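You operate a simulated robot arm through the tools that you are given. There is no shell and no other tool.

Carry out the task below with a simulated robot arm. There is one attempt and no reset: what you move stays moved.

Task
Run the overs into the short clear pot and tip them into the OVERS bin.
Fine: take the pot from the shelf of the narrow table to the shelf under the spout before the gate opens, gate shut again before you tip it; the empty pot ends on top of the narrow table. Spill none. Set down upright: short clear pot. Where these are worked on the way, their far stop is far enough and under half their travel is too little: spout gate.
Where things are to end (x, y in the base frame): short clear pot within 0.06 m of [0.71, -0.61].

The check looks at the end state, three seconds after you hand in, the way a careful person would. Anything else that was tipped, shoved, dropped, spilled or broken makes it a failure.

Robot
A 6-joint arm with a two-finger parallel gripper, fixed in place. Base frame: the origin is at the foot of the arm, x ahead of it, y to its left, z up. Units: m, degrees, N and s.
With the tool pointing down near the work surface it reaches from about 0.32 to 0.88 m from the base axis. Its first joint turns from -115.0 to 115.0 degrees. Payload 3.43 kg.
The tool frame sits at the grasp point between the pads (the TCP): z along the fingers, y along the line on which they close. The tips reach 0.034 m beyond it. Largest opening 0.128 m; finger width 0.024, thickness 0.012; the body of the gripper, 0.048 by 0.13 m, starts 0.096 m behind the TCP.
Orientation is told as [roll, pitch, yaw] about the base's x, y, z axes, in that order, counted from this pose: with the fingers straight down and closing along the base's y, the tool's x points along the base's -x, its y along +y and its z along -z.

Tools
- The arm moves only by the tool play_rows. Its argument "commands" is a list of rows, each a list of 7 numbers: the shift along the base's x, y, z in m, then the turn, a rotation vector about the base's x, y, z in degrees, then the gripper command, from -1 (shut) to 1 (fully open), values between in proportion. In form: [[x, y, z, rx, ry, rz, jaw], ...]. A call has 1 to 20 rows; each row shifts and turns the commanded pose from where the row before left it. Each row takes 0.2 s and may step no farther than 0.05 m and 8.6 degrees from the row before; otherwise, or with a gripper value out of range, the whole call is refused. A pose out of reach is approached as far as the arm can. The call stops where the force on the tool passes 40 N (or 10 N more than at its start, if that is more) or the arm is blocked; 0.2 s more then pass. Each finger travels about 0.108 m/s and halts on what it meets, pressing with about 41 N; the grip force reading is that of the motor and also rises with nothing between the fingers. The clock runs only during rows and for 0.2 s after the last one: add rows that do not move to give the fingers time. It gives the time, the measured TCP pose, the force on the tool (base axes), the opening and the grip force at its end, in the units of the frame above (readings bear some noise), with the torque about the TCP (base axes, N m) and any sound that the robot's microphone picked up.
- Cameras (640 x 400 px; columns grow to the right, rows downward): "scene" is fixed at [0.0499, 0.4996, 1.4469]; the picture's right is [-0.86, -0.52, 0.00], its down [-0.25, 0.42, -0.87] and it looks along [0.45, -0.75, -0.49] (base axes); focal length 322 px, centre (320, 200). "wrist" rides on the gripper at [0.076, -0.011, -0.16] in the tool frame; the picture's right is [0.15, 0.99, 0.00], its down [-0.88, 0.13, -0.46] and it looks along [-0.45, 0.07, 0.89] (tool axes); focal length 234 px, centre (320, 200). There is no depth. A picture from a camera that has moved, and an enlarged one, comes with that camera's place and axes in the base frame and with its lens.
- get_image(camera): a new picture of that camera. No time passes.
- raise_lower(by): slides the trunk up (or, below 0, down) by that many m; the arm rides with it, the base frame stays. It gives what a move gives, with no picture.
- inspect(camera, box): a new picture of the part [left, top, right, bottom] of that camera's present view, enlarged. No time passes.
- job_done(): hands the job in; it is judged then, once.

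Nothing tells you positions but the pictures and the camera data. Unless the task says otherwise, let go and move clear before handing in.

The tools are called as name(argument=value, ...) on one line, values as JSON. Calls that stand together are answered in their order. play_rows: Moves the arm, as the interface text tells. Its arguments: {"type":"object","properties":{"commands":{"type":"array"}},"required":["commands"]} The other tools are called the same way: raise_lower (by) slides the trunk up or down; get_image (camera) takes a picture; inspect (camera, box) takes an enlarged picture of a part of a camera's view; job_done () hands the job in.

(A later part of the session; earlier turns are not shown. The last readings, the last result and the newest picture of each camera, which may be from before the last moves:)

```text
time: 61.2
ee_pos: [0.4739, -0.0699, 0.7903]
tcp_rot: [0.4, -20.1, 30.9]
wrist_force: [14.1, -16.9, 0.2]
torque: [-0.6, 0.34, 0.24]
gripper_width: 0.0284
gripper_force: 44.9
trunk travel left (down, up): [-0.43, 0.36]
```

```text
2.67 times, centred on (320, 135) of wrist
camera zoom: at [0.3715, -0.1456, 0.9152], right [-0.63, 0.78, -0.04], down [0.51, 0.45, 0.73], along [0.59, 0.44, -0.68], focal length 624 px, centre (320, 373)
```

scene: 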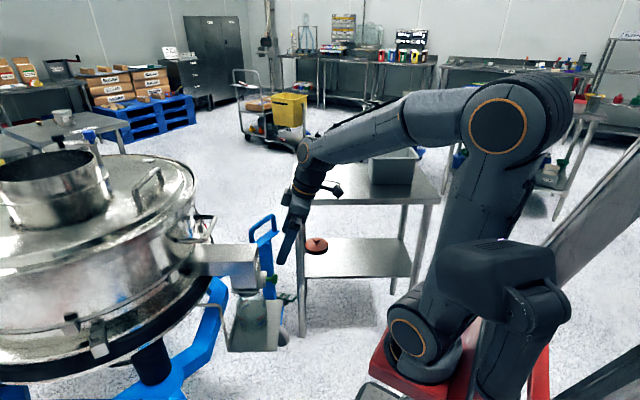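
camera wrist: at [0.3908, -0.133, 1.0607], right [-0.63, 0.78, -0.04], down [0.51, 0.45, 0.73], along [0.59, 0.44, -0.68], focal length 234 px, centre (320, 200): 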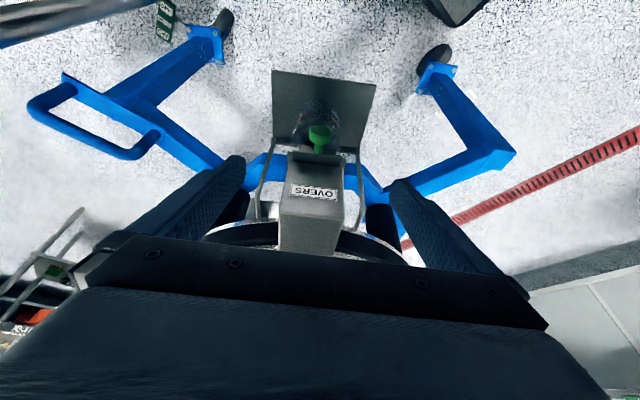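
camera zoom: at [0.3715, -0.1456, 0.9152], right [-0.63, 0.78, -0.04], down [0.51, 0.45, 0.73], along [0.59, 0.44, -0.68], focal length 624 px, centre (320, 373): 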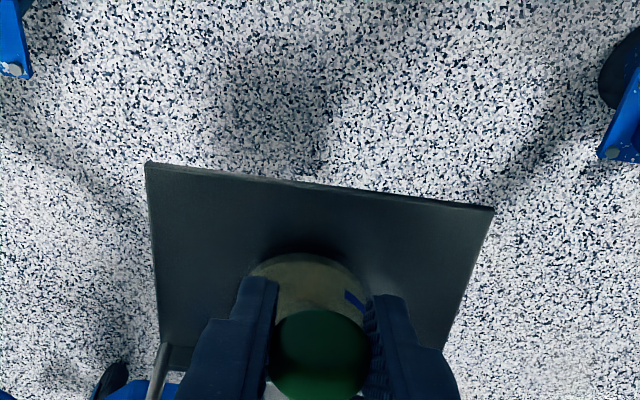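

The gate is about 60 mm out and the level is near the blue mark. One more pull to find the far stop while I watch the fill.

play_rows(commands=[[-0.01284, -0.00776, 0, 0, 0, 0, -1]])

inspect(camera="scene", box=[210, 260, 322, 330])

inspect(camera="scene", box=[230, 285, 278, 345])

```text
time: 61.6
ee_pos: [0.4619, -0.0783, 0.7911]
tcp_rot: [0.2, -20.2, 30.9]
wrist_force: [36.5, 1.7, 2.2]
torque: [0.07, -0.24, 0.1]
gripper_width: 0.0285
gripper_force: 45.2
trunk travel left (down, up): [-0.43, 0.36]
```

```text
5.71 times, centred on (266, 295) of scene
camera zoom: at [0.0499, 0.4996, 1.4469], right [-0.86, -0.52, 0.0], down [-0.25, 0.42, -0.87], along [0.45, -0.75, -0.49], focal length 1840 px, centre (629, -343)
```

zoom: 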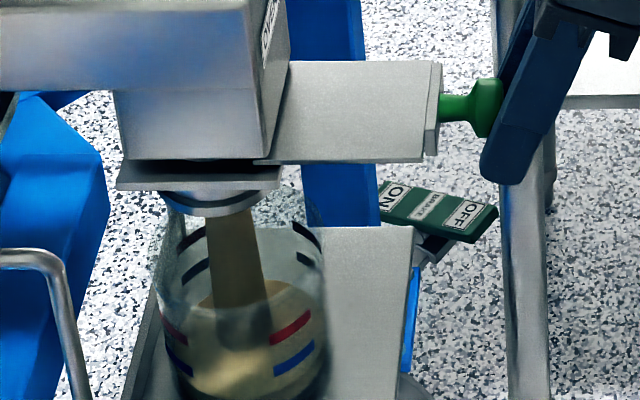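

```text
6.67 times, centred on (254, 315) of scene
camera zoom: at [0.0499, 0.4996, 1.4469], right [-0.86, -0.52, 0.0], down [-0.25, 0.42, -0.87], along [0.45, -0.75, -0.49], focal length 2147 px, centre (760, -567)
```

zoom: 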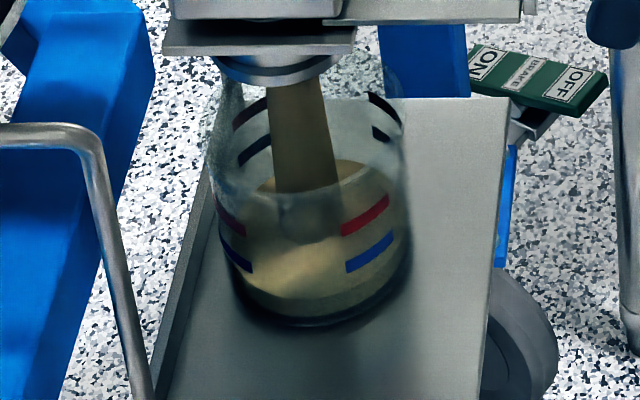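

The gate is at its far stop; the slide stopped and the knob slipped about 13 mm in the fingers. I'll re-seat the grip on the knob while the pot fills, then check the level.

play_rows(commands=[[0, 0, 0, 0, 0, 0, -0.2], [0.0115, 0.0069, 0, 0, 0, 0, -0.2], [0, 0, 0, 0, 0, 0, -1]])

inspect(camera="scene", box=[230, 285, 278, 345])

inspect(camera="scene", box=[210, 240, 322, 310])

```text
time: 62.4
ee_pos: [0.4725, -0.071, 0.7907]
tcp_rot: [0.4, -19.9, 30.9]
wrist_force: [5.4, -8.6, -3.1]
torque: [-0.24, 0.06, 0.21]
gripper_width: 0.0284
gripper_force: 44.8
trunk travel left (down, up): [-0.43, 0.36]
```

```text
6.67 times, centred on (254, 315) of scene
camera zoom: at [0.0499, 0.4996, 1.4469], right [-0.86, -0.52, 0.0], down [-0.25, 0.42, -0.87], along [0.45, -0.75, -0.49], focal length 2147 px, centre (760, -567)
```

zoom: 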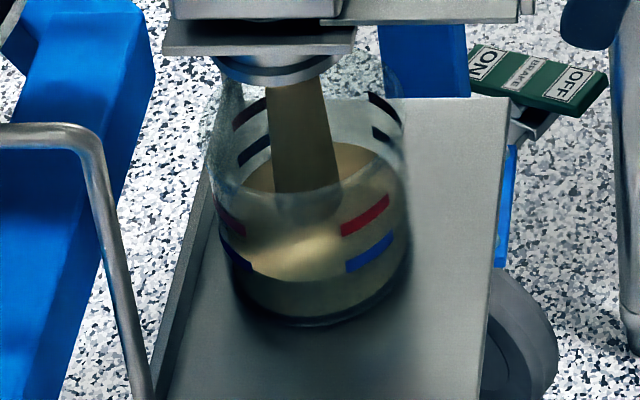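

```text
5.71 times, centred on (266, 275) of scene
camera zoom: at [0.0499, 0.4996, 1.4469], right [-0.86, -0.52, 0.0], down [-0.25, 0.42, -0.87], along [0.45, -0.75, -0.49], focal length 1840 px, centre (629, -229)
```

zoom: 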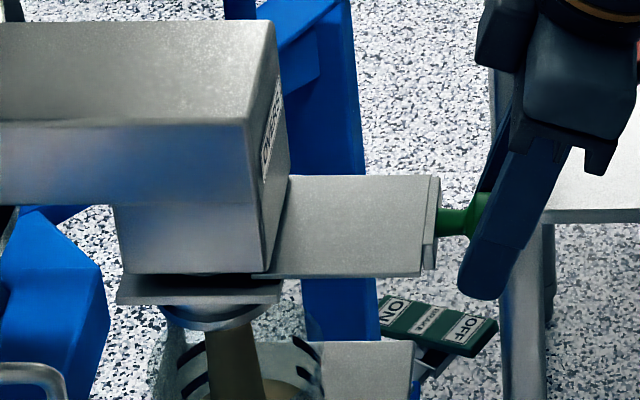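

The grip is re-seated on the knob and the level is just below the blue mark. I'll let it run a little longer.

play_rows(commands=[[0, 0, 0, 0, 0, 0, -1], [0, 0, 0, 0, 0, 0, -1]])

inspect(camera="scene", box=[230, 285, 278, 345])

```text
time: 63.0
ee_pos: [0.4722, -0.0711, 0.7899]
tcp_rot: [0.4, -20.0, 30.9]
wrist_force: [8.0, -13.2, -3.7]
torque: [-0.4, 0.29, 0.37]
gripper_width: 0.0285
gripper_force: 44.8
trunk travel left (down, up): [-0.43, 0.36]
```

```text
6.67 times, centred on (254, 315) of scene
camera zoom: at [0.0499, 0.4996, 1.4469], right [-0.86, -0.52, 0.0], down [-0.25, 0.42, -0.87], along [0.45, -0.75, -0.49], focal length 2147 px, centre (760, -567)
```

zoom: 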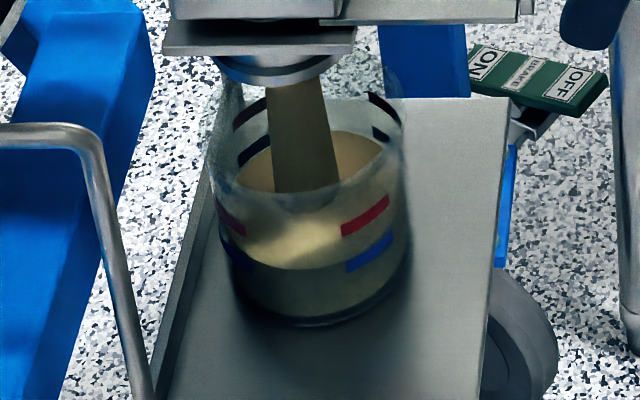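

The level is now about at the blue mark and the stream is still full. I'll let it run a bit more, staying well below the red mark.

play_rows(commands=[[0, 0, 0, 0, 0, 0, -1], [0, 0, 0, 0, 0, 0, -1]])

inspect(camera="scene", box=[230, 285, 278, 345])

```text
time: 63.6
ee_pos: [0.4725, -0.0721, 0.79]
tcp_rot: [0.4, -20.0, 30.9]
wrist_force: [8.8, -14.3, -5.5]
torque: [-0.26, 0.07, 0.45]
gripper_width: 0.0286
gripper_force: 44.9
trunk travel left (down, up): [-0.43, 0.36]
```

```text
6.67 times, centred on (254, 315) of scene
camera zoom: at [0.0499, 0.4996, 1.4469], right [-0.86, -0.52, 0.0], down [-0.25, 0.42, -0.87], along [0.45, -0.75, -0.49], focal length 2147 px, centre (760, -567)
```

zoom: 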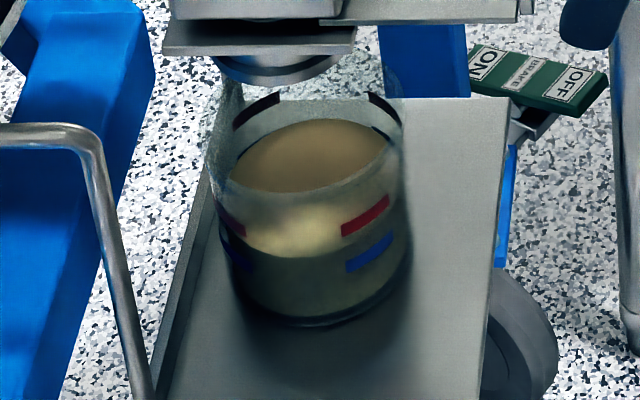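

The stream has stopped by itself, with the level between the blue and red marks. Now I'll push the gate shut.

play_rows(commands=[[0.01284, 0.00776, 0, 0, 0, 0, -1], [0.01284, 0.00776, 0, 0, 0, 0, -1], [0.01284, 0.00776, 0, 0, 0, 0, -1], [0.01027, 0.0062, 0, 0, 0, 0, -1], [0, 0, 0, 0, 0, 0, -1]])

inspect(camera="scene", box=[210, 240, 322, 310])

```text
time: 64.8
ee_pos: [0.5214, -0.0424, 0.7892]
tcp_rot: [0.3, -20.0, 30.9]
wrist_force: [11.7, -18.2, 11.9]
torque: [-0.4, 0.13, 0.48]
gripper_width: 0.0281
gripper_force: 45.0
trunk travel left (down, up): [-0.43, 0.36]
```

```text
5.71 times, centred on (266, 275) of scene
camera zoom: at [0.0499, 0.4996, 1.4469], right [-0.86, -0.52, 0.0], down [-0.25, 0.42, -0.87], along [0.45, -0.75, -0.49], focal length 1840 px, centre (629, -229)
```

zoom: 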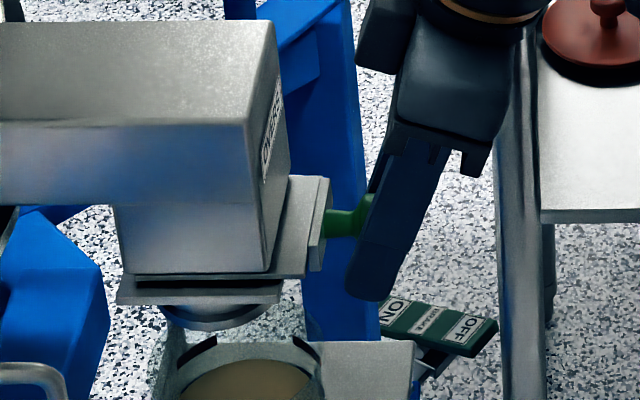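

It's nearly shut. I'll push the last few millimetres until it stops.

play_rows(commands=[[0.0034, 0.0021, 0, 0, 0, 0, -1], [0.0034, 0.0021, 0, 0, 0, 0, -1], [0, 0, 0, 0, 0, 0, -1]])

inspect(camera="scene", box=[210, 240, 322, 310])

```text
time: 65.6
ee_pos: [0.5265, -0.0381, 0.7888]
tcp_rot: [0.4, -19.8, 30.9]
wrist_force: [-16.7, -33.5, 4.4]
torque: [-0.3, 0.14, 0.41]
gripper_width: 0.0285
gripper_force: 45.2
trunk travel left (down, up): [-0.43, 0.36]
stopped in row 3: the force on the tool passed its limit at 41 N (the readings are from after the stop); the commanded pose is now the measured one
```

```text
5.71 times, centred on (266, 275) of scene
camera zoom: at [0.0499, 0.4996, 1.4469], right [-0.86, -0.52, 0.0], down [-0.25, 0.42, -0.87], along [0.45, -0.75, -0.49], focal length 1840 px, centre (629, -229)
```

zoom: 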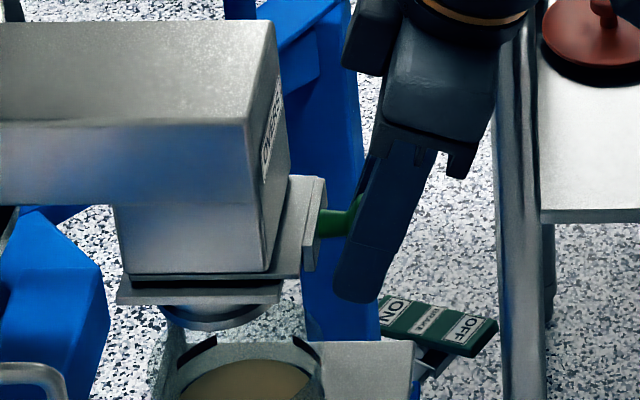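

The gate is at its closed stop and the slide is back to its original position. I'll release the knob and rise away.

play_rows(commands=[[0, 0, 0, 0, 0, 0, -0.2], [0, 0, 0, 0, 0, 0, 0.4], [0, 0, 0, 0, 0, 0, 1], [0, 0, 0, 0, 0, 0, 1], [-0.0088, -0.0053, 0.0282, 0, 0, 0, 1], [-0.0088, -0.0053, 0.0282, 0, 0, 0, 1], [-0.0088, -0.0053, 0.0282, 0, 0, 0, 1], [-0.0088, -0.0053, 0.0282, 0, 0, 0, 1], [0, 0, 0, 0, 0, 0, 1]])

get_image(camera="wrist")

inspect(camera="scene", box=[210, 240, 338, 320])

inspect(camera="scene", box=[230, 285, 278, 345])

```text
time: 67.6
ee_pos: [0.4911, -0.0573, 0.9006]
tcp_rot: [0.6, -19.7, 30.9]
wrist_force: [-0.6, 0.1, 0.5]
torque: [0.0, -0.01, -0.06]
gripper_width: 0.1281
gripper_force: 0.0
trunk travel left (down, up): [-0.43, 0.36]
```

```text
taken
camera wrist: at [0.3878, -0.1327, 1.0261], right [-0.63, 0.78, -0.04], down [0.51, 0.46, 0.73], along [0.58, 0.44, -0.68], focal length 234 px, centre (320, 200)
```

wrist: 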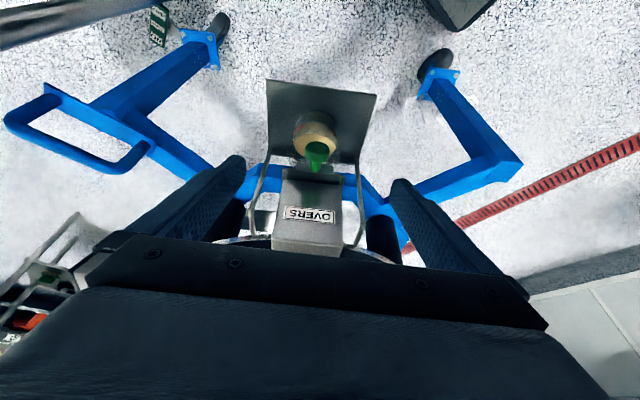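

```text
5.00 times, centred on (274, 280) of scene
camera zoom: at [0.0499, 0.4996, 1.4469], right [-0.86, -0.52, 0.0], down [-0.25, 0.42, -0.87], along [0.45, -0.75, -0.49], focal length 1610 px, centre (550, -200)
```

zoom: 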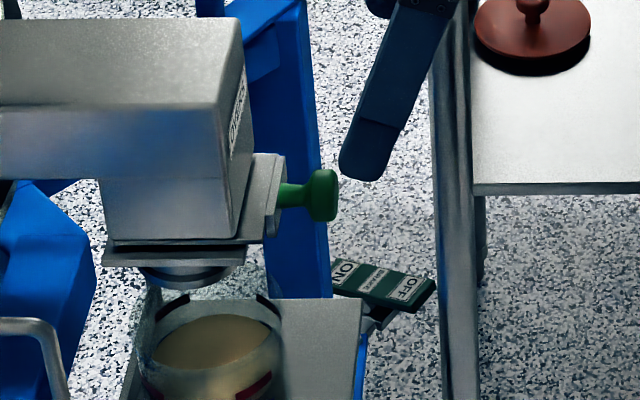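

```text
6.67 times, centred on (254, 315) of scene
camera zoom: at [0.0499, 0.4996, 1.4469], right [-0.86, -0.52, 0.0], down [-0.25, 0.42, -0.87], along [0.45, -0.75, -0.49], focal length 2147 px, centre (760, -567)
```

zoom: 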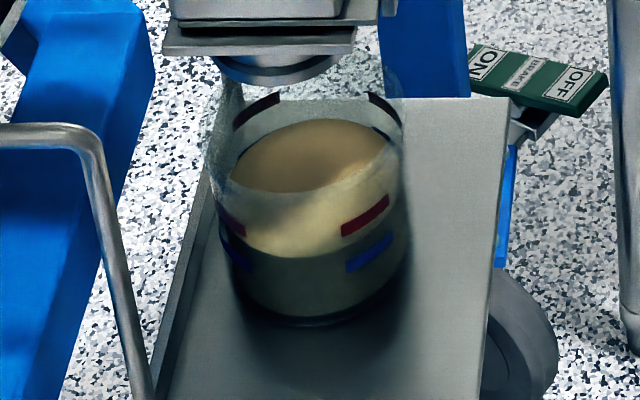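

The gate is shut and the pot holds the overs, with none spilled. I'll first turn and move back, then lower the trunk to return to the pot grasp posture.

play_rows(commands=[[0.0069, -0.0317, 0.012, 0, 0, 7.35, 1], [0.0069, -0.0317, 0.012, 0, 0, 7.35, 1], [0.0069, -0.0317, 0.012, 0, 0, 7.35, 1], [0.0069, -0.0317, 0.012, 0, 0, 7.35, 1], [0.0069, -0.0317, 0.012, 0, 0, 7.35, 1], [0.0069, -0.0317, 0.012, 0, 0, 7.35, 1], [0, 0, 0, 0, 0, 0, 1]])

raise_lower(by=-0.25)

get_image(camera="scene")

get_image(camera="wrist")

```text
time: 69.2
ee_pos: [0.5328, -0.2499, 0.9721]
tcp_rot: [0.5, -19.8, 75.2]
wrist_force: [-0.4, -0.3, 1.0]
torque: [0.02, 0.03, -0.02]
gripper_width: 0.1283
gripper_force: 0.0
trunk travel left (down, up): [-0.43, 0.36]
```

```text
time: 71.8
ee_pos: [0.532, -0.2477, 0.7225]
tcp_rot: [0.4, -19.8, 75.1]
wrist_force: [0.7, -0.4, -0.6]
torque: [0.0, 0.0, 0.0]
gripper_width: 0.1278
gripper_force: 0.0
trunk travel left (down, up): [-0.18, 0.61]
```

```text
taken
```

scene: 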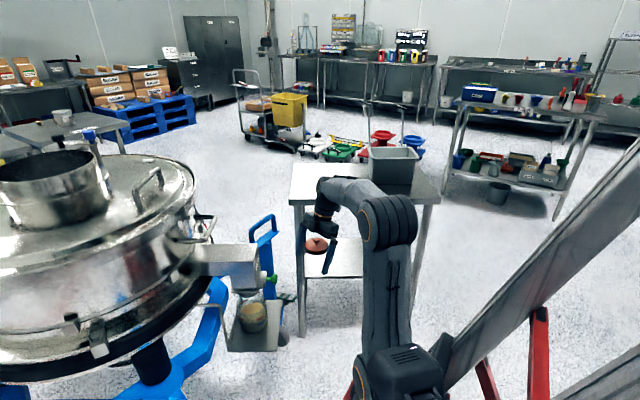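

```text
taken
camera wrist: at [0.5114, -0.372, 0.8489], right [-0.99, 0.12, -0.04], down [0.05, 0.68, 0.73], along [0.12, 0.72, -0.68], focal length 234 px, centre (320, 200)
```

wrist: 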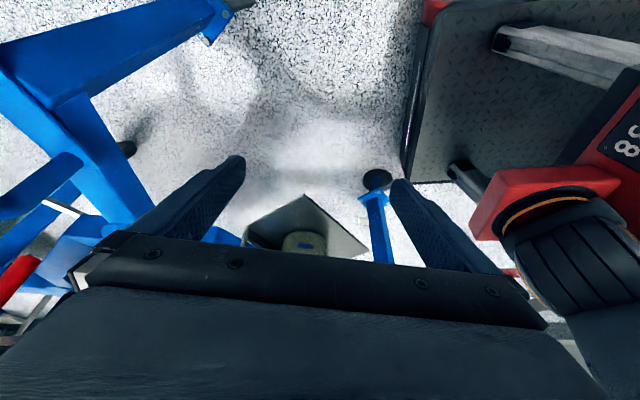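

Now I'll tilt back to the grasp attitude and return to the point where I left the pot, in line with it.

play_rows(commands=[[0.0044, 0.0186, -0.0143, 7.63, -2.05, 0, 1], [0.0044, 0.0186, -0.0143, 7.63, -2.05, 0, 1], [0.0044, 0.0186, -0.0143, 7.63, -2.05, 0, 1], [0.0044, 0.0186, -0.0143, 7.63, -2.05, 0, 1], [0.0044, 0.0186, -0.0143, 7.63, -2.05, 0, 1], [0, 0, 0, 0, 0, 0, 1]])

get_image(camera="wrist")

inspect(camera="scene", box=[190, 220, 350, 320])

```text
time: 73.2
ee_pos: [0.5547, -0.1533, 0.6525]
tcp_rot: [0.3, -59.5, 75.1]
wrist_force: [-0.3, 0.0, -0.3]
torque: [0.0, 0.02, 0.0]
gripper_width: 0.1278
gripper_force: 0.0
trunk travel left (down, up): [-0.18, 0.61]
```

```text
taken
camera wrist: at [0.5195, -0.3267, 0.6689], right [-0.98, 0.18, -0.12], down [-0.11, 0.09, 0.99], along [0.19, 0.98, -0.07], focal length 234 px, centre (320, 200)
```

wrist: 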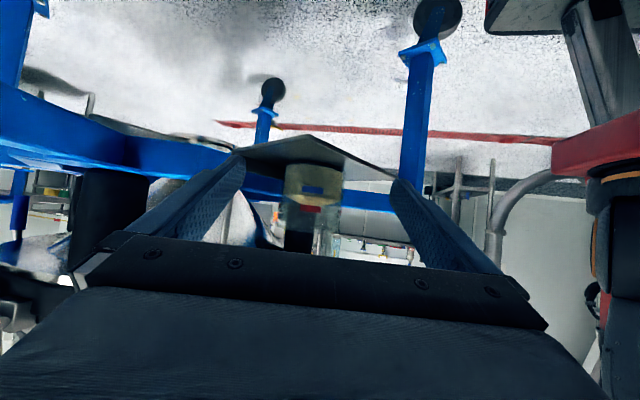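

```text
4.00 times, centred on (270, 270) of scene
camera zoom: at [0.0499, 0.4996, 1.4469], right [-0.86, -0.52, 0.0], down [-0.25, 0.42, -0.87], along [0.45, -0.75, -0.49], focal length 1288 px, centre (520, -80)
```

zoom: 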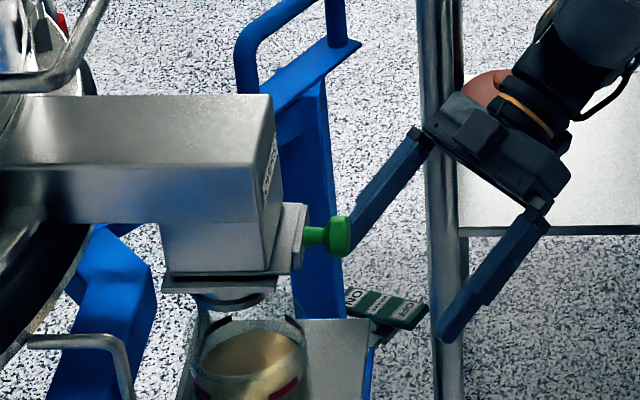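

I'm back at the retreat point with the pot in line. I'll advance over the same path and close on the pot.

play_rows(commands=[[0.00613, 0.02297, -0.0002, 0, 0, 0, 1], [0.00613, 0.02297, -0.0002, 0, 0, 0, 1], [0.00613, 0.02297, -0.0002, 0, 0, 0, 1], [0.00613, 0.02297, -0.0002, 0, 0, 0, 1], [0.00613, 0.02297, -0.0002, 0, 0, 0, 1], [0.00613, 0.02297, -0.0002, 0, 0, 0, 1], [0.00613, 0.02297, -0.0002, 0, 0, 0, 1], [0, 0, 0, 0, 0, 0, 1]])

get_image(camera="wrist")

inspect(camera="scene", box=[190, 240, 318, 320])

```text
time: 75.0
ee_pos: [0.5984, 0.0064, 0.6492]
tcp_rot: [0.4, -59.3, 75.1]
wrist_force: [-0.3, -0.3, 0.7]
torque: [-0.01, -0.01, -0.04]
gripper_width: 0.1281
gripper_force: 0.1
trunk travel left (down, up): [-0.18, 0.61]
```

```text
taken
camera wrist: at [0.5637, -0.1661, 0.6671], right [-0.98, 0.18, -0.12], down [-0.11, 0.09, 0.99], along [0.19, 0.98, -0.07], focal length 234 px, centre (320, 200)
```

wrist: 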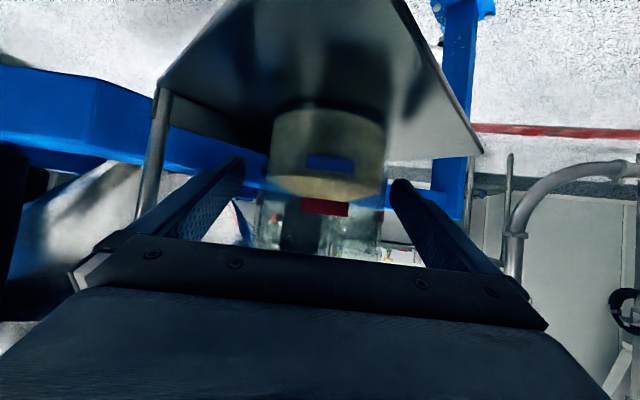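

```text
5.00 times, centred on (254, 280) of scene
camera zoom: at [0.0499, 0.4996, 1.4469], right [-0.86, -0.52, 0.0], down [-0.25, 0.42, -0.87], along [0.45, -0.75, -0.49], focal length 1610 px, centre (650, -200)
```

zoom: 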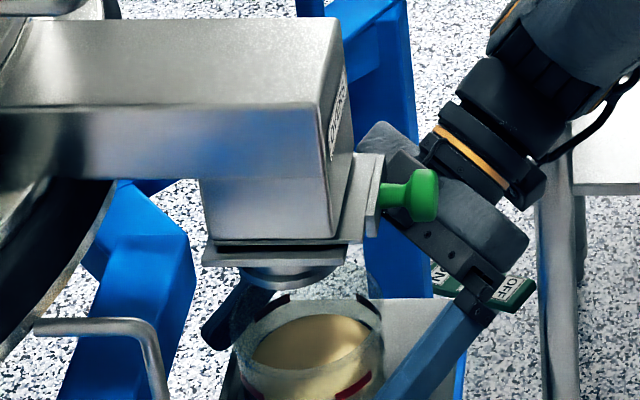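

In position around the pot. I'll close, check the grip, and lift 10 mm.

play_rows(commands=[[0, 0, 0, 0, 0, 0, 0.6], [0, 0, 0, 0, 0, 0, 0.35], [0, 0, 0, 0, 0, 0, -1], [0, 0, 0, 0, 0, 0, -1], [0, 0, 0, 0, 0, 0, -1], [0, 0, 0.003, 0, 0, 0, -1], [0, 0, 0.004, 0, 0, 0, -1], [0, 0, 0.003, 0, 0, 0, -1], [0, 0, 0, 0, 0, 0, -1]])

get_image(camera="wrist")

inspect(camera="scene", box=[190, 240, 318, 320])

```text
time: 77.0
ee_pos: [0.5976, 0.0074, 0.6592]
tcp_rot: [0.4, -59.3, 75.1]
wrist_force: [0.8, 0.0, -1.8]
torque: [0.02, -0.02, 0.0]
gripper_width: 0.0917
gripper_force: 41.4
trunk travel left (down, up): [-0.18, 0.61]
```

```text
taken
camera wrist: at [0.5633, -0.1667, 0.6772], right [-0.98, 0.18, -0.12], down [-0.11, 0.09, 0.99], along [0.18, 0.98, -0.07], focal length 234 px, centre (320, 200)
```

wrist: 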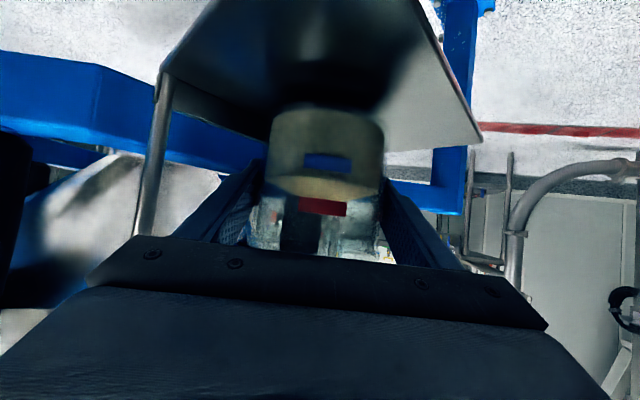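

```text
5.00 times, centred on (254, 280) of scene
camera zoom: at [0.0499, 0.4996, 1.4469], right [-0.86, -0.52, 0.0], down [-0.25, 0.42, -0.87], along [0.45, -0.75, -0.49], focal length 1610 px, centre (650, -200)
```

zoom: 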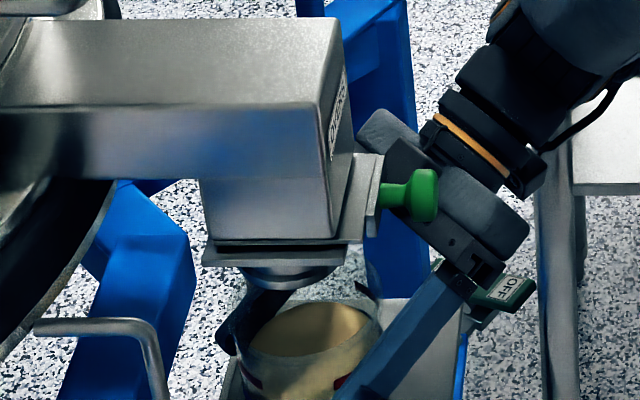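

The pot is lifted cleanly with its contents. I'll draw it out slowly along -y.

play_rows(commands=[[-0.001, -0.008, 0, 0, 0, 0, -1], [-0.001, -0.015, 0, 0, 0, 0, -1], [-0.001, -0.02, 0, 0, 0, 0, -1], [-0.001, -0.02, 0, 0, 0, 0, -1], [-0.001, -0.02, 0, 0, 0, 0, -1], [-0.001, -0.02, 0, 0, 0, 0, -1], [-0.001, -0.02, 0, 0, 0, 0, -1], [0, -0.02, 0, 0, 0, 0, -1], [0, -0.02, 0, 0, 0, 0, -1], [0, -0.01, 0, 0, 0, 0, -1], [0, 0, 0, 0, 0, 0, -1]])

get_image(camera="wrist")

get_image(camera="scene")

```text
time: 79.3
ee_pos: [0.5905, -0.1659, 0.6603]
tcp_rot: [0.4, -59.2, 75.1]
wrist_force: [-1.1, 0.1, -1.6]
torque: [0.09, -0.02, 0.02]
gripper_width: 0.0916
gripper_force: 40.8
trunk travel left (down, up): [-0.18, 0.61]
```

```text
taken
camera wrist: at [0.5556, -0.3394, 0.6777], right [-0.98, 0.18, -0.12], down [-0.11, 0.09, 0.99], along [0.18, 0.98, -0.07], focal length 234 px, centre (320, 200)
```

wrist: 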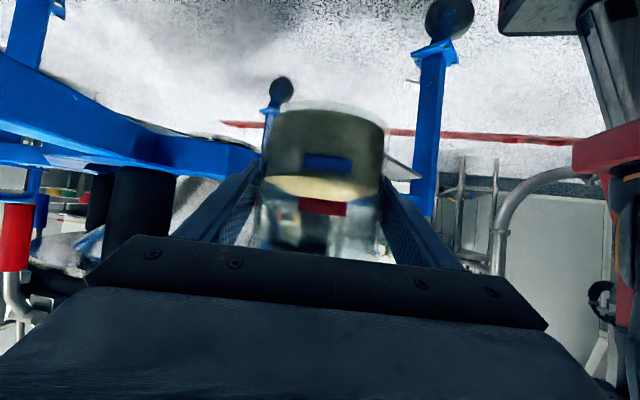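

```text
taken
```

scene: 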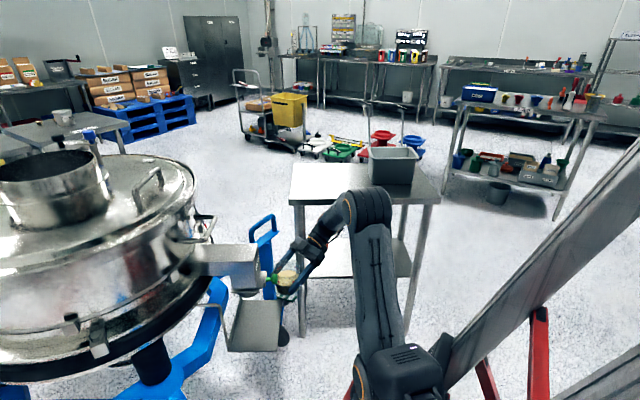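

The pot is clear of the tray and nothing was spilled. I'll retrace the earlier path, turning the tool back towards the table.

play_rows(commands=[[0, 0, 0, 0, 0, -5, -1], [0, 0, 0, 0, 0, -7.5, -1], [0, 0, 0, 0, 0, -7.5, -1], [0, 0, 0, 0, 0, -7.5, -1], [0, 0, 0, 0, 0, -7.5, -1], [0, 0, 0, 0, 0, -7.5, -1], [0.0039, -0.02, 0, 0, 0, -5, -1], [0.0039, -0.029, 0, 0, 0, -6.3, -1], [0.0039, -0.029, 0, 0, 0, -6.3, -1], [0.0039, -0.029, 0, 0, 0, -6.3, -1], [0.0039, -0.029, 0, 0, 0, -6.3, -1], [0, -0.01, 0, 0, 0, -2, -1], [0, 0, 0, 0, 0, 0, -1]])

raise_lower(by=0.38)

get_image(camera="wrist")

get_image(camera="scene")

```text
time: 82.2
ee_pos: [0.6097, -0.3137, 0.6612]
tcp_rot: [0.4, -59.2, 0.4]
wrist_force: [0.6, -1.1, -1.4]
torque: [-0.01, -0.04, -0.01]
gripper_width: 0.0916
gripper_force: 41.3
trunk travel left (down, up): [-0.18, 0.61]
```

```text
time: 85.8
ee_pos: [0.6093, -0.3129, 1.0408]
tcp_rot: [0.4, -59.3, 0.4]
wrist_force: [0.5, 0.5, -1.8]
torque: [-0.02, 0.01, 0.01]
gripper_width: 0.0918
gripper_force: 41.1
trunk travel left (down, up): [-0.56, 0.23]
```

```text
taken
camera wrist: at [0.4331, -0.3264, 1.0576], right [-0.09, 0.99, -0.12], down [0.06, 0.13, 0.99], along [0.99, 0.08, -0.07], focal length 234 px, centre (320, 200)
```

wrist: 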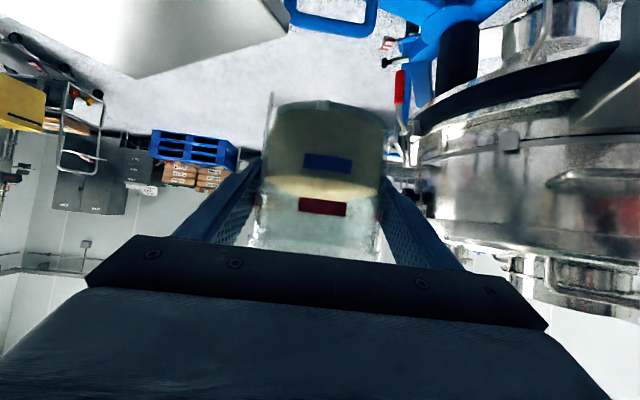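

```text
taken
```

scene: 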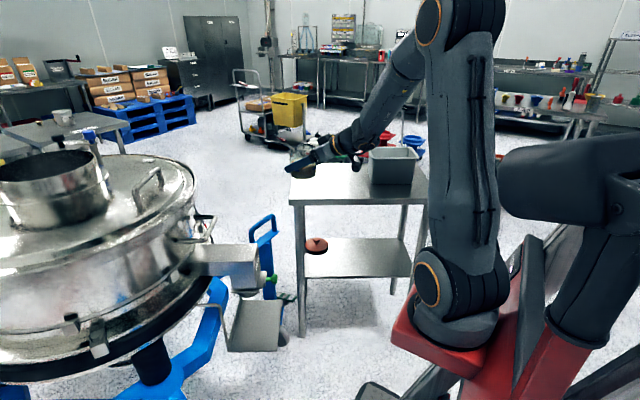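

At travel height the contents look settled. I'll confirm the tray is clean and swing over to a standoff in front of the bin, tool facing it.

inspect(camera="scene", box=[210, 270, 306, 360])

play_rows(commands=[[-0.0229, -0.0252, 0.001, 0, 0, -4.95, -1], [-0.0229, -0.0252, 0.001, 0, 0, -4.95, -1], [-0.0229, -0.0252, 0.001, 0, 0, -4.95, -1], [-0.0229, -0.0252, 0.001, 0, 0, -4.95, -1], [-0.0229, -0.0252, 0.001, 0, 0, -4.95, -1], [-0.0229, -0.0252, 0.001, 0, 0, -4.95, -1], [-0.0229, -0.0252, 0.001, 0, 0, -4.95, -1], [-0.0229, -0.0252, 0.001, 0, 0, -4.95, -1], [-0.0229, -0.0252, 0.001, 0, 0, -4.95, -1], [-0.0229, -0.0252, 0.001, 0, 0, -4.95, -1], [-0.0229, -0.0252, 0.001, 0, 0, -4.95, -1], [-0.0229, -0.0252, 0.001, 0, 0, -4.95, -1], [0, 0, 0, 0, 0, 0, -1]])

get_image(camera="wrist")

get_image(camera="scene")

```text
4.44 times, centred on (258, 315) of scene
camera zoom: at [0.0499, 0.4996, 1.4469], right [-0.86, -0.52, 0.0], down [-0.25, 0.42, -0.87], along [0.45, -0.75, -0.49], focal length 1432 px, centre (596, -311)
```

zoom: 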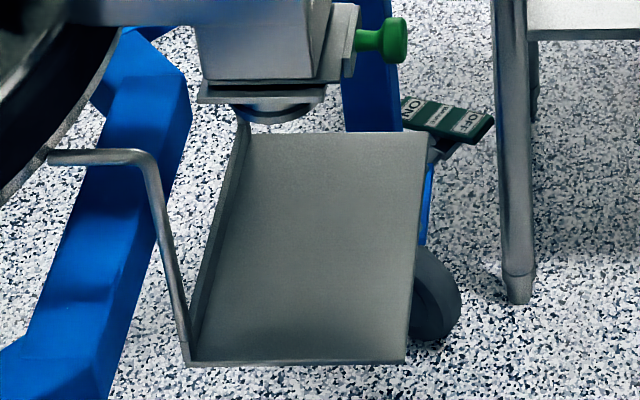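

```text
time: 88.6
ee_pos: [0.3356, -0.6163, 1.0523]
tcp_rot: [0.4, -59.2, -59.0]
wrist_force: [0.4, 0.2, -1.5]
torque: [-0.04, 0.01, 0.0]
gripper_width: 0.0918
gripper_force: 41.5
trunk travel left (down, up): [-0.56, 0.23]
```

```text
taken
camera wrist: at [0.2336, -0.471, 1.0706], right [0.81, 0.58, -0.12], down [0.14, 0.02, 0.99], along [0.57, -0.82, -0.07], focal length 234 px, centre (320, 200)
```

wrist: 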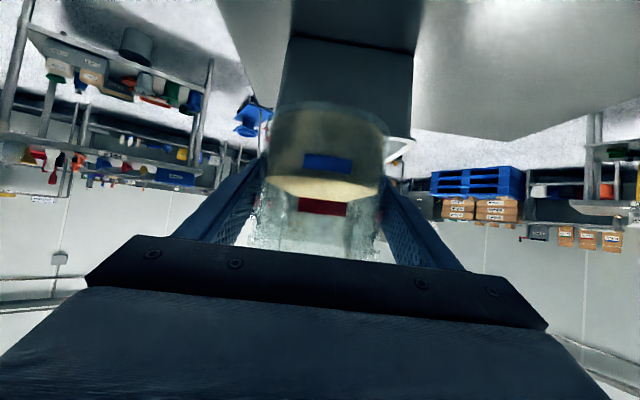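

```text
taken
```

scene: 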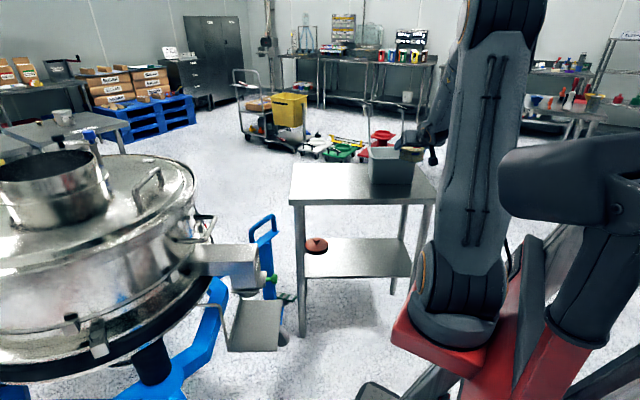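

The tray is clean. The bin opening checks out at about 0.18 × 0.12 m with its rim at 0.962. I'll move the pot over the bin, offset so the mouth will pour near the middle.

play_rows(commands=[[0.01, -0.0165, 0.001, 0, 0, 0, -1], [0.01215, -0.0201, 0.001, 0, 0, 0, -1], [0.01215, -0.0201, 0.001, 0, 0, 0, -1], [0.01215, -0.0201, 0.001, 0, 0, 0, -1], [0.01215, -0.0201, 0, 0, 0, 0, -1], [0.01215, -0.0201, 0, 0, 0, 0, -1], [0.01215, -0.0201, 0, 0, 0, 0, -1], [0.01215, -0.0201, 0, 0, 0, 0, -1], [0.0022, -0.0037, 0, 0, 0, 0, -1], [0, 0, 0, 0, 0, 0, -1]])

get_image(camera="wrist")

inspect(camera="scene", box=[330, 100, 474, 190])

```text
time: 90.8
ee_pos: [0.4308, -0.7757, 1.0561]
tcp_rot: [0.4, -59.4, -58.9]
wrist_force: [-0.6, 0.0, -2.1]
torque: [-0.05, -0.03, 0.01]
gripper_width: 0.0919
gripper_force: 40.9
trunk travel left (down, up): [-0.56, 0.23]
```

```text
taken
camera wrist: at [0.3289, -0.6311, 1.073], right [0.81, 0.58, -0.12], down [0.14, 0.02, 0.99], along [0.58, -0.82, -0.07], focal length 234 px, centre (320, 200)
```

wrist: 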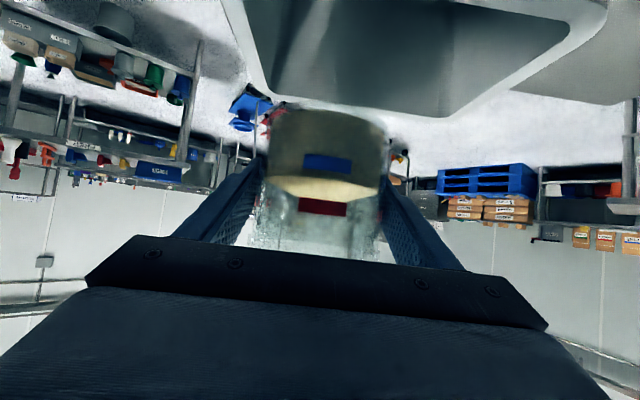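

```text
4.44 times, centred on (402, 145) of scene
camera zoom: at [0.0499, 0.4996, 1.4469], right [-0.86, -0.52, 0.0], down [-0.25, 0.42, -0.87], along [0.45, -0.75, -0.49], focal length 1432 px, centre (-44, 444)
```

zoom: 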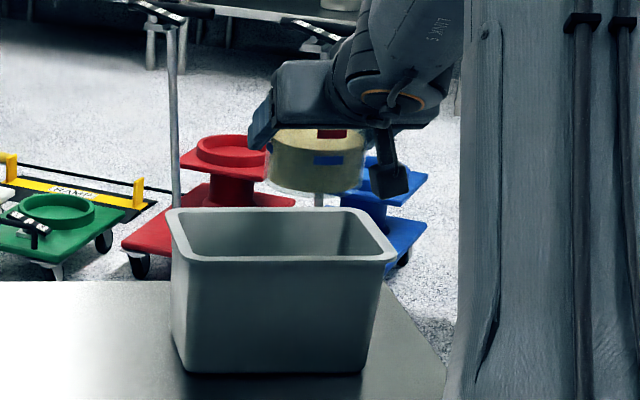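

The pot is over the bin. I'll level the tool, which leans the pot 30° back and is safe for this fill level, before rolling.

play_rows(commands=[[0, 0, 0, -4.29, -2.58, 0, -1], [0, 0, 0, -4.29, -2.58, 0, -1], [0, 0, 0, -4.29, -2.58, 0, -1], [0, 0, 0, -4.29, -2.58, 0, -1], [0, 0, 0, -4.29, -2.58, 0, -1], [0, 0, 0, 0, 0, 0, -1]])

get_image(camera="wrist")

inspect(camera="scene", box=[330, 100, 474, 190])

```text
time: 92.2
ee_pos: [0.4227, -0.7817, 1.0576]
tcp_rot: [1.1, -84.2, -58.8]
wrist_force: [-0.6, -0.1, -2.8]
torque: [-0.01, 0.01, 0.01]
gripper_width: 0.0916
gripper_force: 41.0
out of reach, approached as far as the arm can: row 5
trunk travel left (down, up): [-0.56, 0.23]
```

```text
taken
camera wrist: at [0.3246, -0.647, 0.9999], right [0.83, 0.54, -0.14], down [-0.09, 0.38, 0.92], along [0.55, -0.75, 0.36], focal length 234 px, centre (320, 200)
```

wrist: 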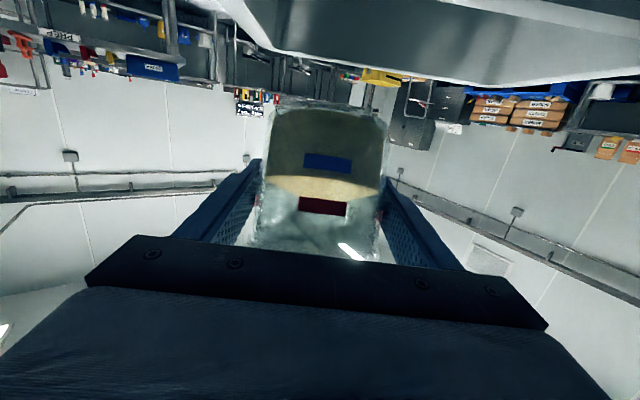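

```text
4.44 times, centred on (402, 145) of scene
camera zoom: at [0.0499, 0.4996, 1.4469], right [-0.86, -0.52, 0.0], down [-0.25, 0.42, -0.87], along [0.45, -0.75, -0.49], focal length 1432 px, centre (-44, 444)
```

zoom: 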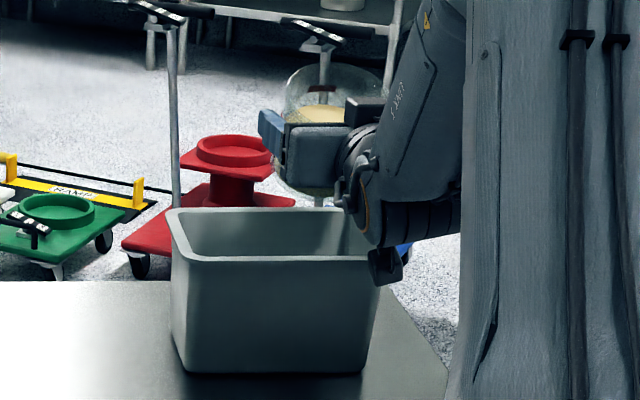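

The wrist is near its limit with the trunk this high. I'll raise the arm relative to the trunk and lower the trunk by the same amount to get a comfortable posture, keeping the pot above the bin.

play_rows(commands=[[0, 0, 0.02, 0, 0, 0, -1], [0, 0, 0.03, 0, 0, 0, -1], [0, 0, 0.03, 0, 0, 0, -1], [0, 0, 0.03, 0, 0, 0, -1], [0, 0, 0.03, 0, 0, 0, -1], [0, 0, 0.02, 0, 0, 0, -1], [0, 0, 0, 0, 0, 0, -1]])

get_image(camera="scene")

```text
time: 93.8
ee_pos: [0.424, -0.7815, 1.2169]
tcp_rot: [0.3, -84.2, -58.9]
wrist_force: [0.8, 0.7, -2.2]
torque: [0.02, -0.02, 0.0]
gripper_width: 0.0916
gripper_force: 41.2
trunk travel left (down, up): [-0.56, 0.23]
```

```text
taken
```

scene: 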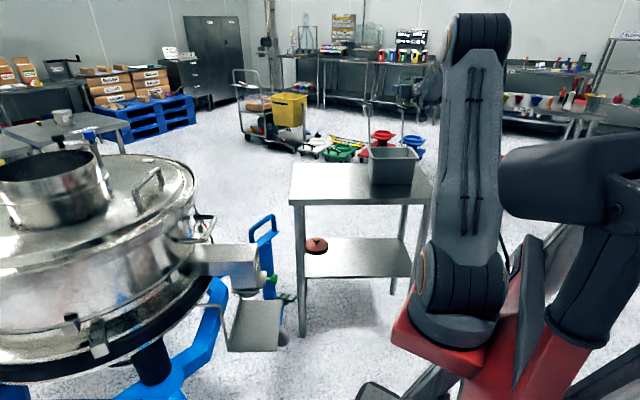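

Lowering the trunk by the same amount now, then fine-correcting the position over the bin.

raise_lower(by=-0.16)

play_rows(commands=[[0.004, 0.0026, 0, -2.5, -1.5, 0, -1], [0.004, 0.0026, 0, -2.0, -1.2, 0, -1], [0, 0, 0, 0, 0, 0, -1]])

get_image(camera="wrist")

inspect(camera="scene", box=[330, 100, 474, 190])

```text
time: 95.7
ee_pos: [0.4241, -0.782, 1.0575]
tcp_rot: [0.2, -84.3, -58.8]
wrist_force: [0.6, -0.8, -2.8]
torque: [-0.01, 0.02, 0.0]
gripper_width: 0.0917
gripper_force: 41.5
trunk travel left (down, up): [-0.4, 0.39]
```

```text
time: 96.5
ee_pos: [0.4325, -0.7755, 1.0599]
tcp_rot: [-0.3, -89.4, -58.3]
wrist_force: [0.1, -0.9, -2.3]
torque: [0.04, 0.0, -0.01]
gripper_width: 0.0916
gripper_force: 41.3
trunk travel left (down, up): [-0.4, 0.39]
```

```text
taken
camera wrist: at [0.338, -0.6452, 0.9844], right [0.84, 0.52, -0.15], down [-0.12, 0.45, 0.88], along [0.52, -0.73, 0.44], focal length 234 px, centre (320, 200)
```

wrist: 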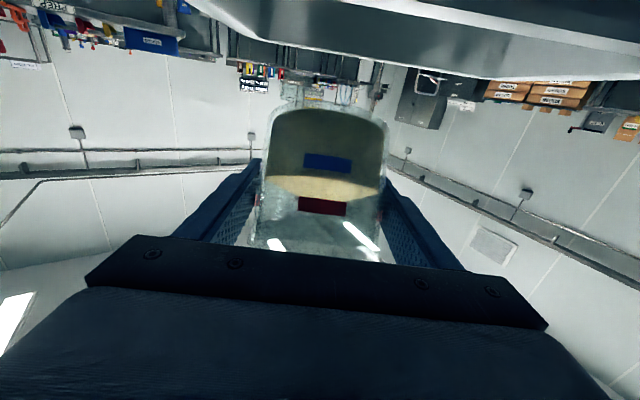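

```text
4.44 times, centred on (402, 145) of scene
camera zoom: at [0.0499, 0.4996, 1.4469], right [-0.86, -0.52, 0.0], down [-0.25, 0.42, -0.87], along [0.45, -0.75, -0.49], focal length 1432 px, centre (-44, 444)
```

zoom: 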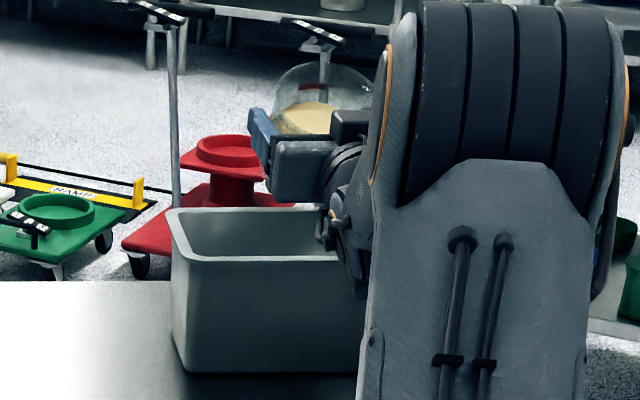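

The tool is level and the contents are still well inside. Now I'll roll the pot about the tool axis towards the middle of the bin, checking as it goes.

play_rows(commands=[[0, 0, 0, -3.1, 5.14, 0, -1], [0, 0, 0, -3.1, 5.14, 0, -1], [0, 0, 0, -3.1, 5.14, 0, -1], [0, 0, 0, -3.1, 5.14, 0, -1], [0, 0, 0, -3.1, 5.14, 0, -1], [0, 0, 0, -3.1, 5.14, 0, -1], [0, 0, 0, 0, 0, 0, -1]])

inspect(camera="scene", box=[330, 90, 474, 180])

get_image(camera="wrist")

```text
time: 98.0
ee_pos: [0.3872, -0.8316, 1.1236]
tcp_rot: [-87.1, -54.3, 29.8]
wrist_force: [-0.2, 0.4, -0.7]
torque: [0.03, 0.04, 0.01]
gripper_width: 0.0918
gripper_force: 41.5
out of reach, approached as far as the arm can: row 3, 4, 5, 6
trunk travel left (down, up): [-0.4, 0.39]
```

```text
4.44 times, centred on (402, 135) of scene
camera zoom: at [0.0499, 0.4996, 1.4469], right [-0.86, -0.52, 0.0], down [-0.25, 0.42, -0.87], along [0.45, -0.75, -0.49], focal length 1432 px, centre (-44, 489)
```

zoom: 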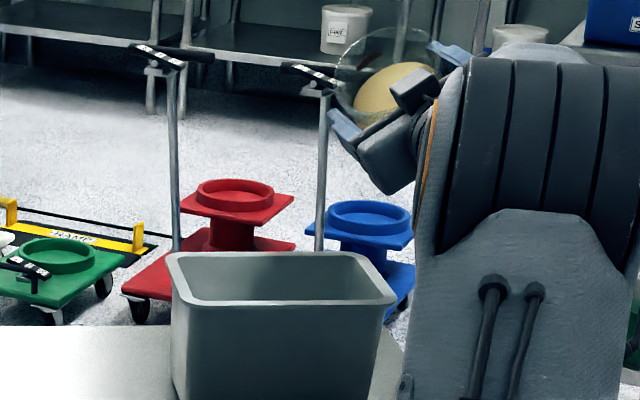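

```text
taken
camera wrist: at [0.2544, -0.723, 1.0742], right [0.6, 0.4, -0.69], down [0.29, 0.7, 0.65], along [0.75, -0.59, 0.3], focal length 234 px, centre (320, 200)
```

wrist: 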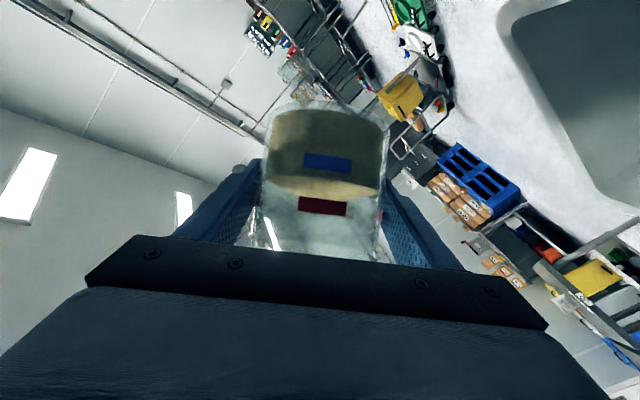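

The roll direction ran into a joint limit, so the arm traded off position and the pot drifted off-centre. The contents are still inside. I'll undo this roll immediately and return to the centred pose, then roll the other way.

play_rows(commands=[[0.00755, 0.00935, -0.0106, 3.1, -5.14, 0, -1], [0.00755, 0.00935, -0.0106, 3.1, -5.14, 0, -1], [0.00755, 0.00935, -0.0106, 3.1, -5.14, 0, -1], [0.00755, 0.00935, -0.0106, 3.1, -5.14, 0, -1], [0.00755, 0.00935, -0.0106, 3.1, -5.14, 0, -1], [0.00755, 0.00935, -0.0106, 3.1, -5.14, 0, -1], [0, 0, 0, 0, 0, 0, -1]])

inspect(camera="scene", box=[330, 90, 474, 180])

get_image(camera="wrist")

```text
time: 99.7
ee_pos: [0.4301, -0.7775, 1.0646]
tcp_rot: [8.3, -89.5, -67.0]
wrist_force: [-0.4, 0.3, -2.3]
torque: [-0.02, 0.05, -0.01]
gripper_width: 0.0917
gripper_force: 41.3
out of reach, approached as far as the arm can: row 1
trunk travel left (down, up): [-0.4, 0.39]
```

```text
4.44 times, centred on (402, 135) of scene
camera zoom: at [0.0499, 0.4996, 1.4469], right [-0.86, -0.52, 0.0], down [-0.25, 0.42, -0.87], along [0.45, -0.75, -0.49], focal length 1432 px, centre (-44, 489)
```

zoom: 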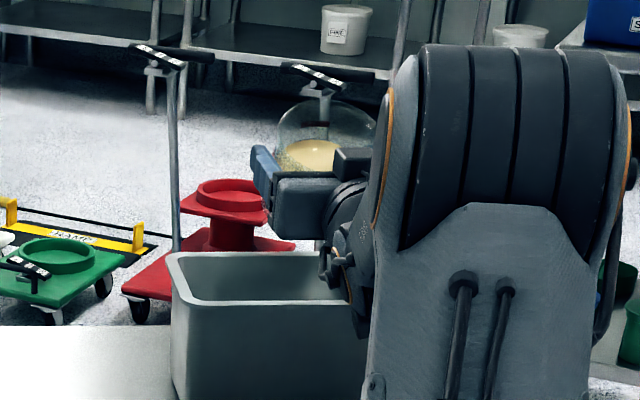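

```text
taken
camera wrist: at [0.3369, -0.6464, 0.9906], right [0.84, 0.52, -0.15], down [-0.12, 0.45, 0.88], along [0.52, -0.73, 0.44], focal length 234 px, centre (320, 200)
```

wrist: 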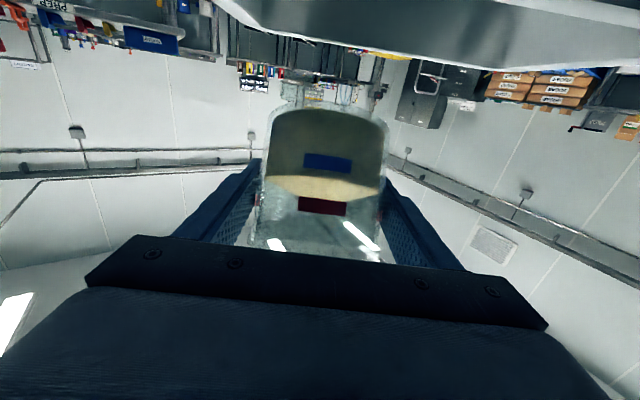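

I'm back at the level pose with contents unchanged. I'll shift the pot to the other side of the bin centre, then test a small roll the other way (pouring towards -e1).

play_rows(commands=[[0.0124, 0.0075, -0.001, 0, 0, 0, -1], [0.0124, 0.0075, -0.001, 0, 0, 0, -1], [0.0124, 0.0075, -0.001, 0, 0, 0, -1], [0.0124, 0.0075, -0.001, 0, 0, 0, -1], [0, 0, 0, 0, 0, 0, -1]])

play_rows(commands=[[0, 0, 0, 3.1, -5.14, 0, -1], [0, 0, 0, 3.1, -5.14, 0, -1], [0, 0, 0, 0, 0, 0, -1]])

inspect(camera="scene", box=[330, 90, 474, 180])

get_image(camera="wrist")

```text
time: 100.8
ee_pos: [0.4742, -0.7512, 1.0617]
tcp_rot: [-1.2, -89.4, -56.8]
wrist_force: [-1.6, 0.6, -1.1]
torque: [0.02, -0.01, 0.03]
gripper_width: 0.0916
gripper_force: 41.0
out of reach, approached as far as the arm can: row 4
trunk travel left (down, up): [-0.4, 0.39]
```

```text
time: 101.7
ee_pos: [0.4719, -0.752, 1.062]
tcp_rot: [87.7, -77.9, -145.6]
wrist_force: [-0.2, 0.5, -1.8]
torque: [0.01, 0.05, 0.02]
gripper_width: 0.0915
gripper_force: 40.8
trunk travel left (down, up): [-0.4, 0.39]
```

```text
4.44 times, centred on (402, 135) of scene
camera zoom: at [0.0499, 0.4996, 1.4469], right [-0.86, -0.52, 0.0], down [-0.25, 0.42, -0.87], along [0.45, -0.75, -0.49], focal length 1432 px, centre (-44, 489)
```

zoom: 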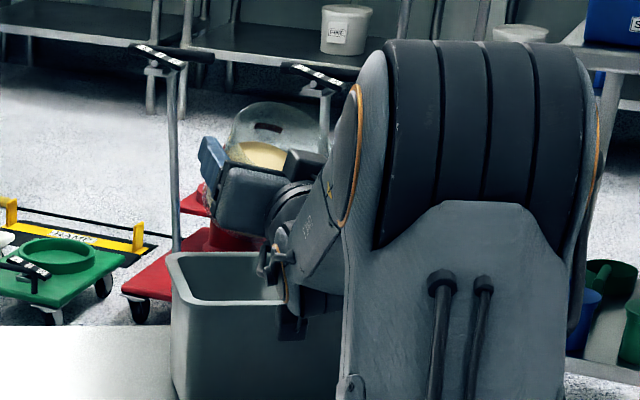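

```text
taken
camera wrist: at [0.3908, -0.6131, 0.9877], right [0.85, 0.53, 0.06], down [-0.29, 0.35, 0.89], along [0.45, -0.77, 0.45], focal length 234 px, centre (320, 200)
```

wrist: 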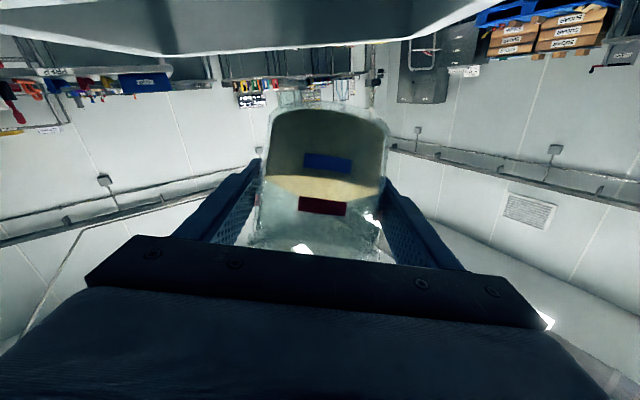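

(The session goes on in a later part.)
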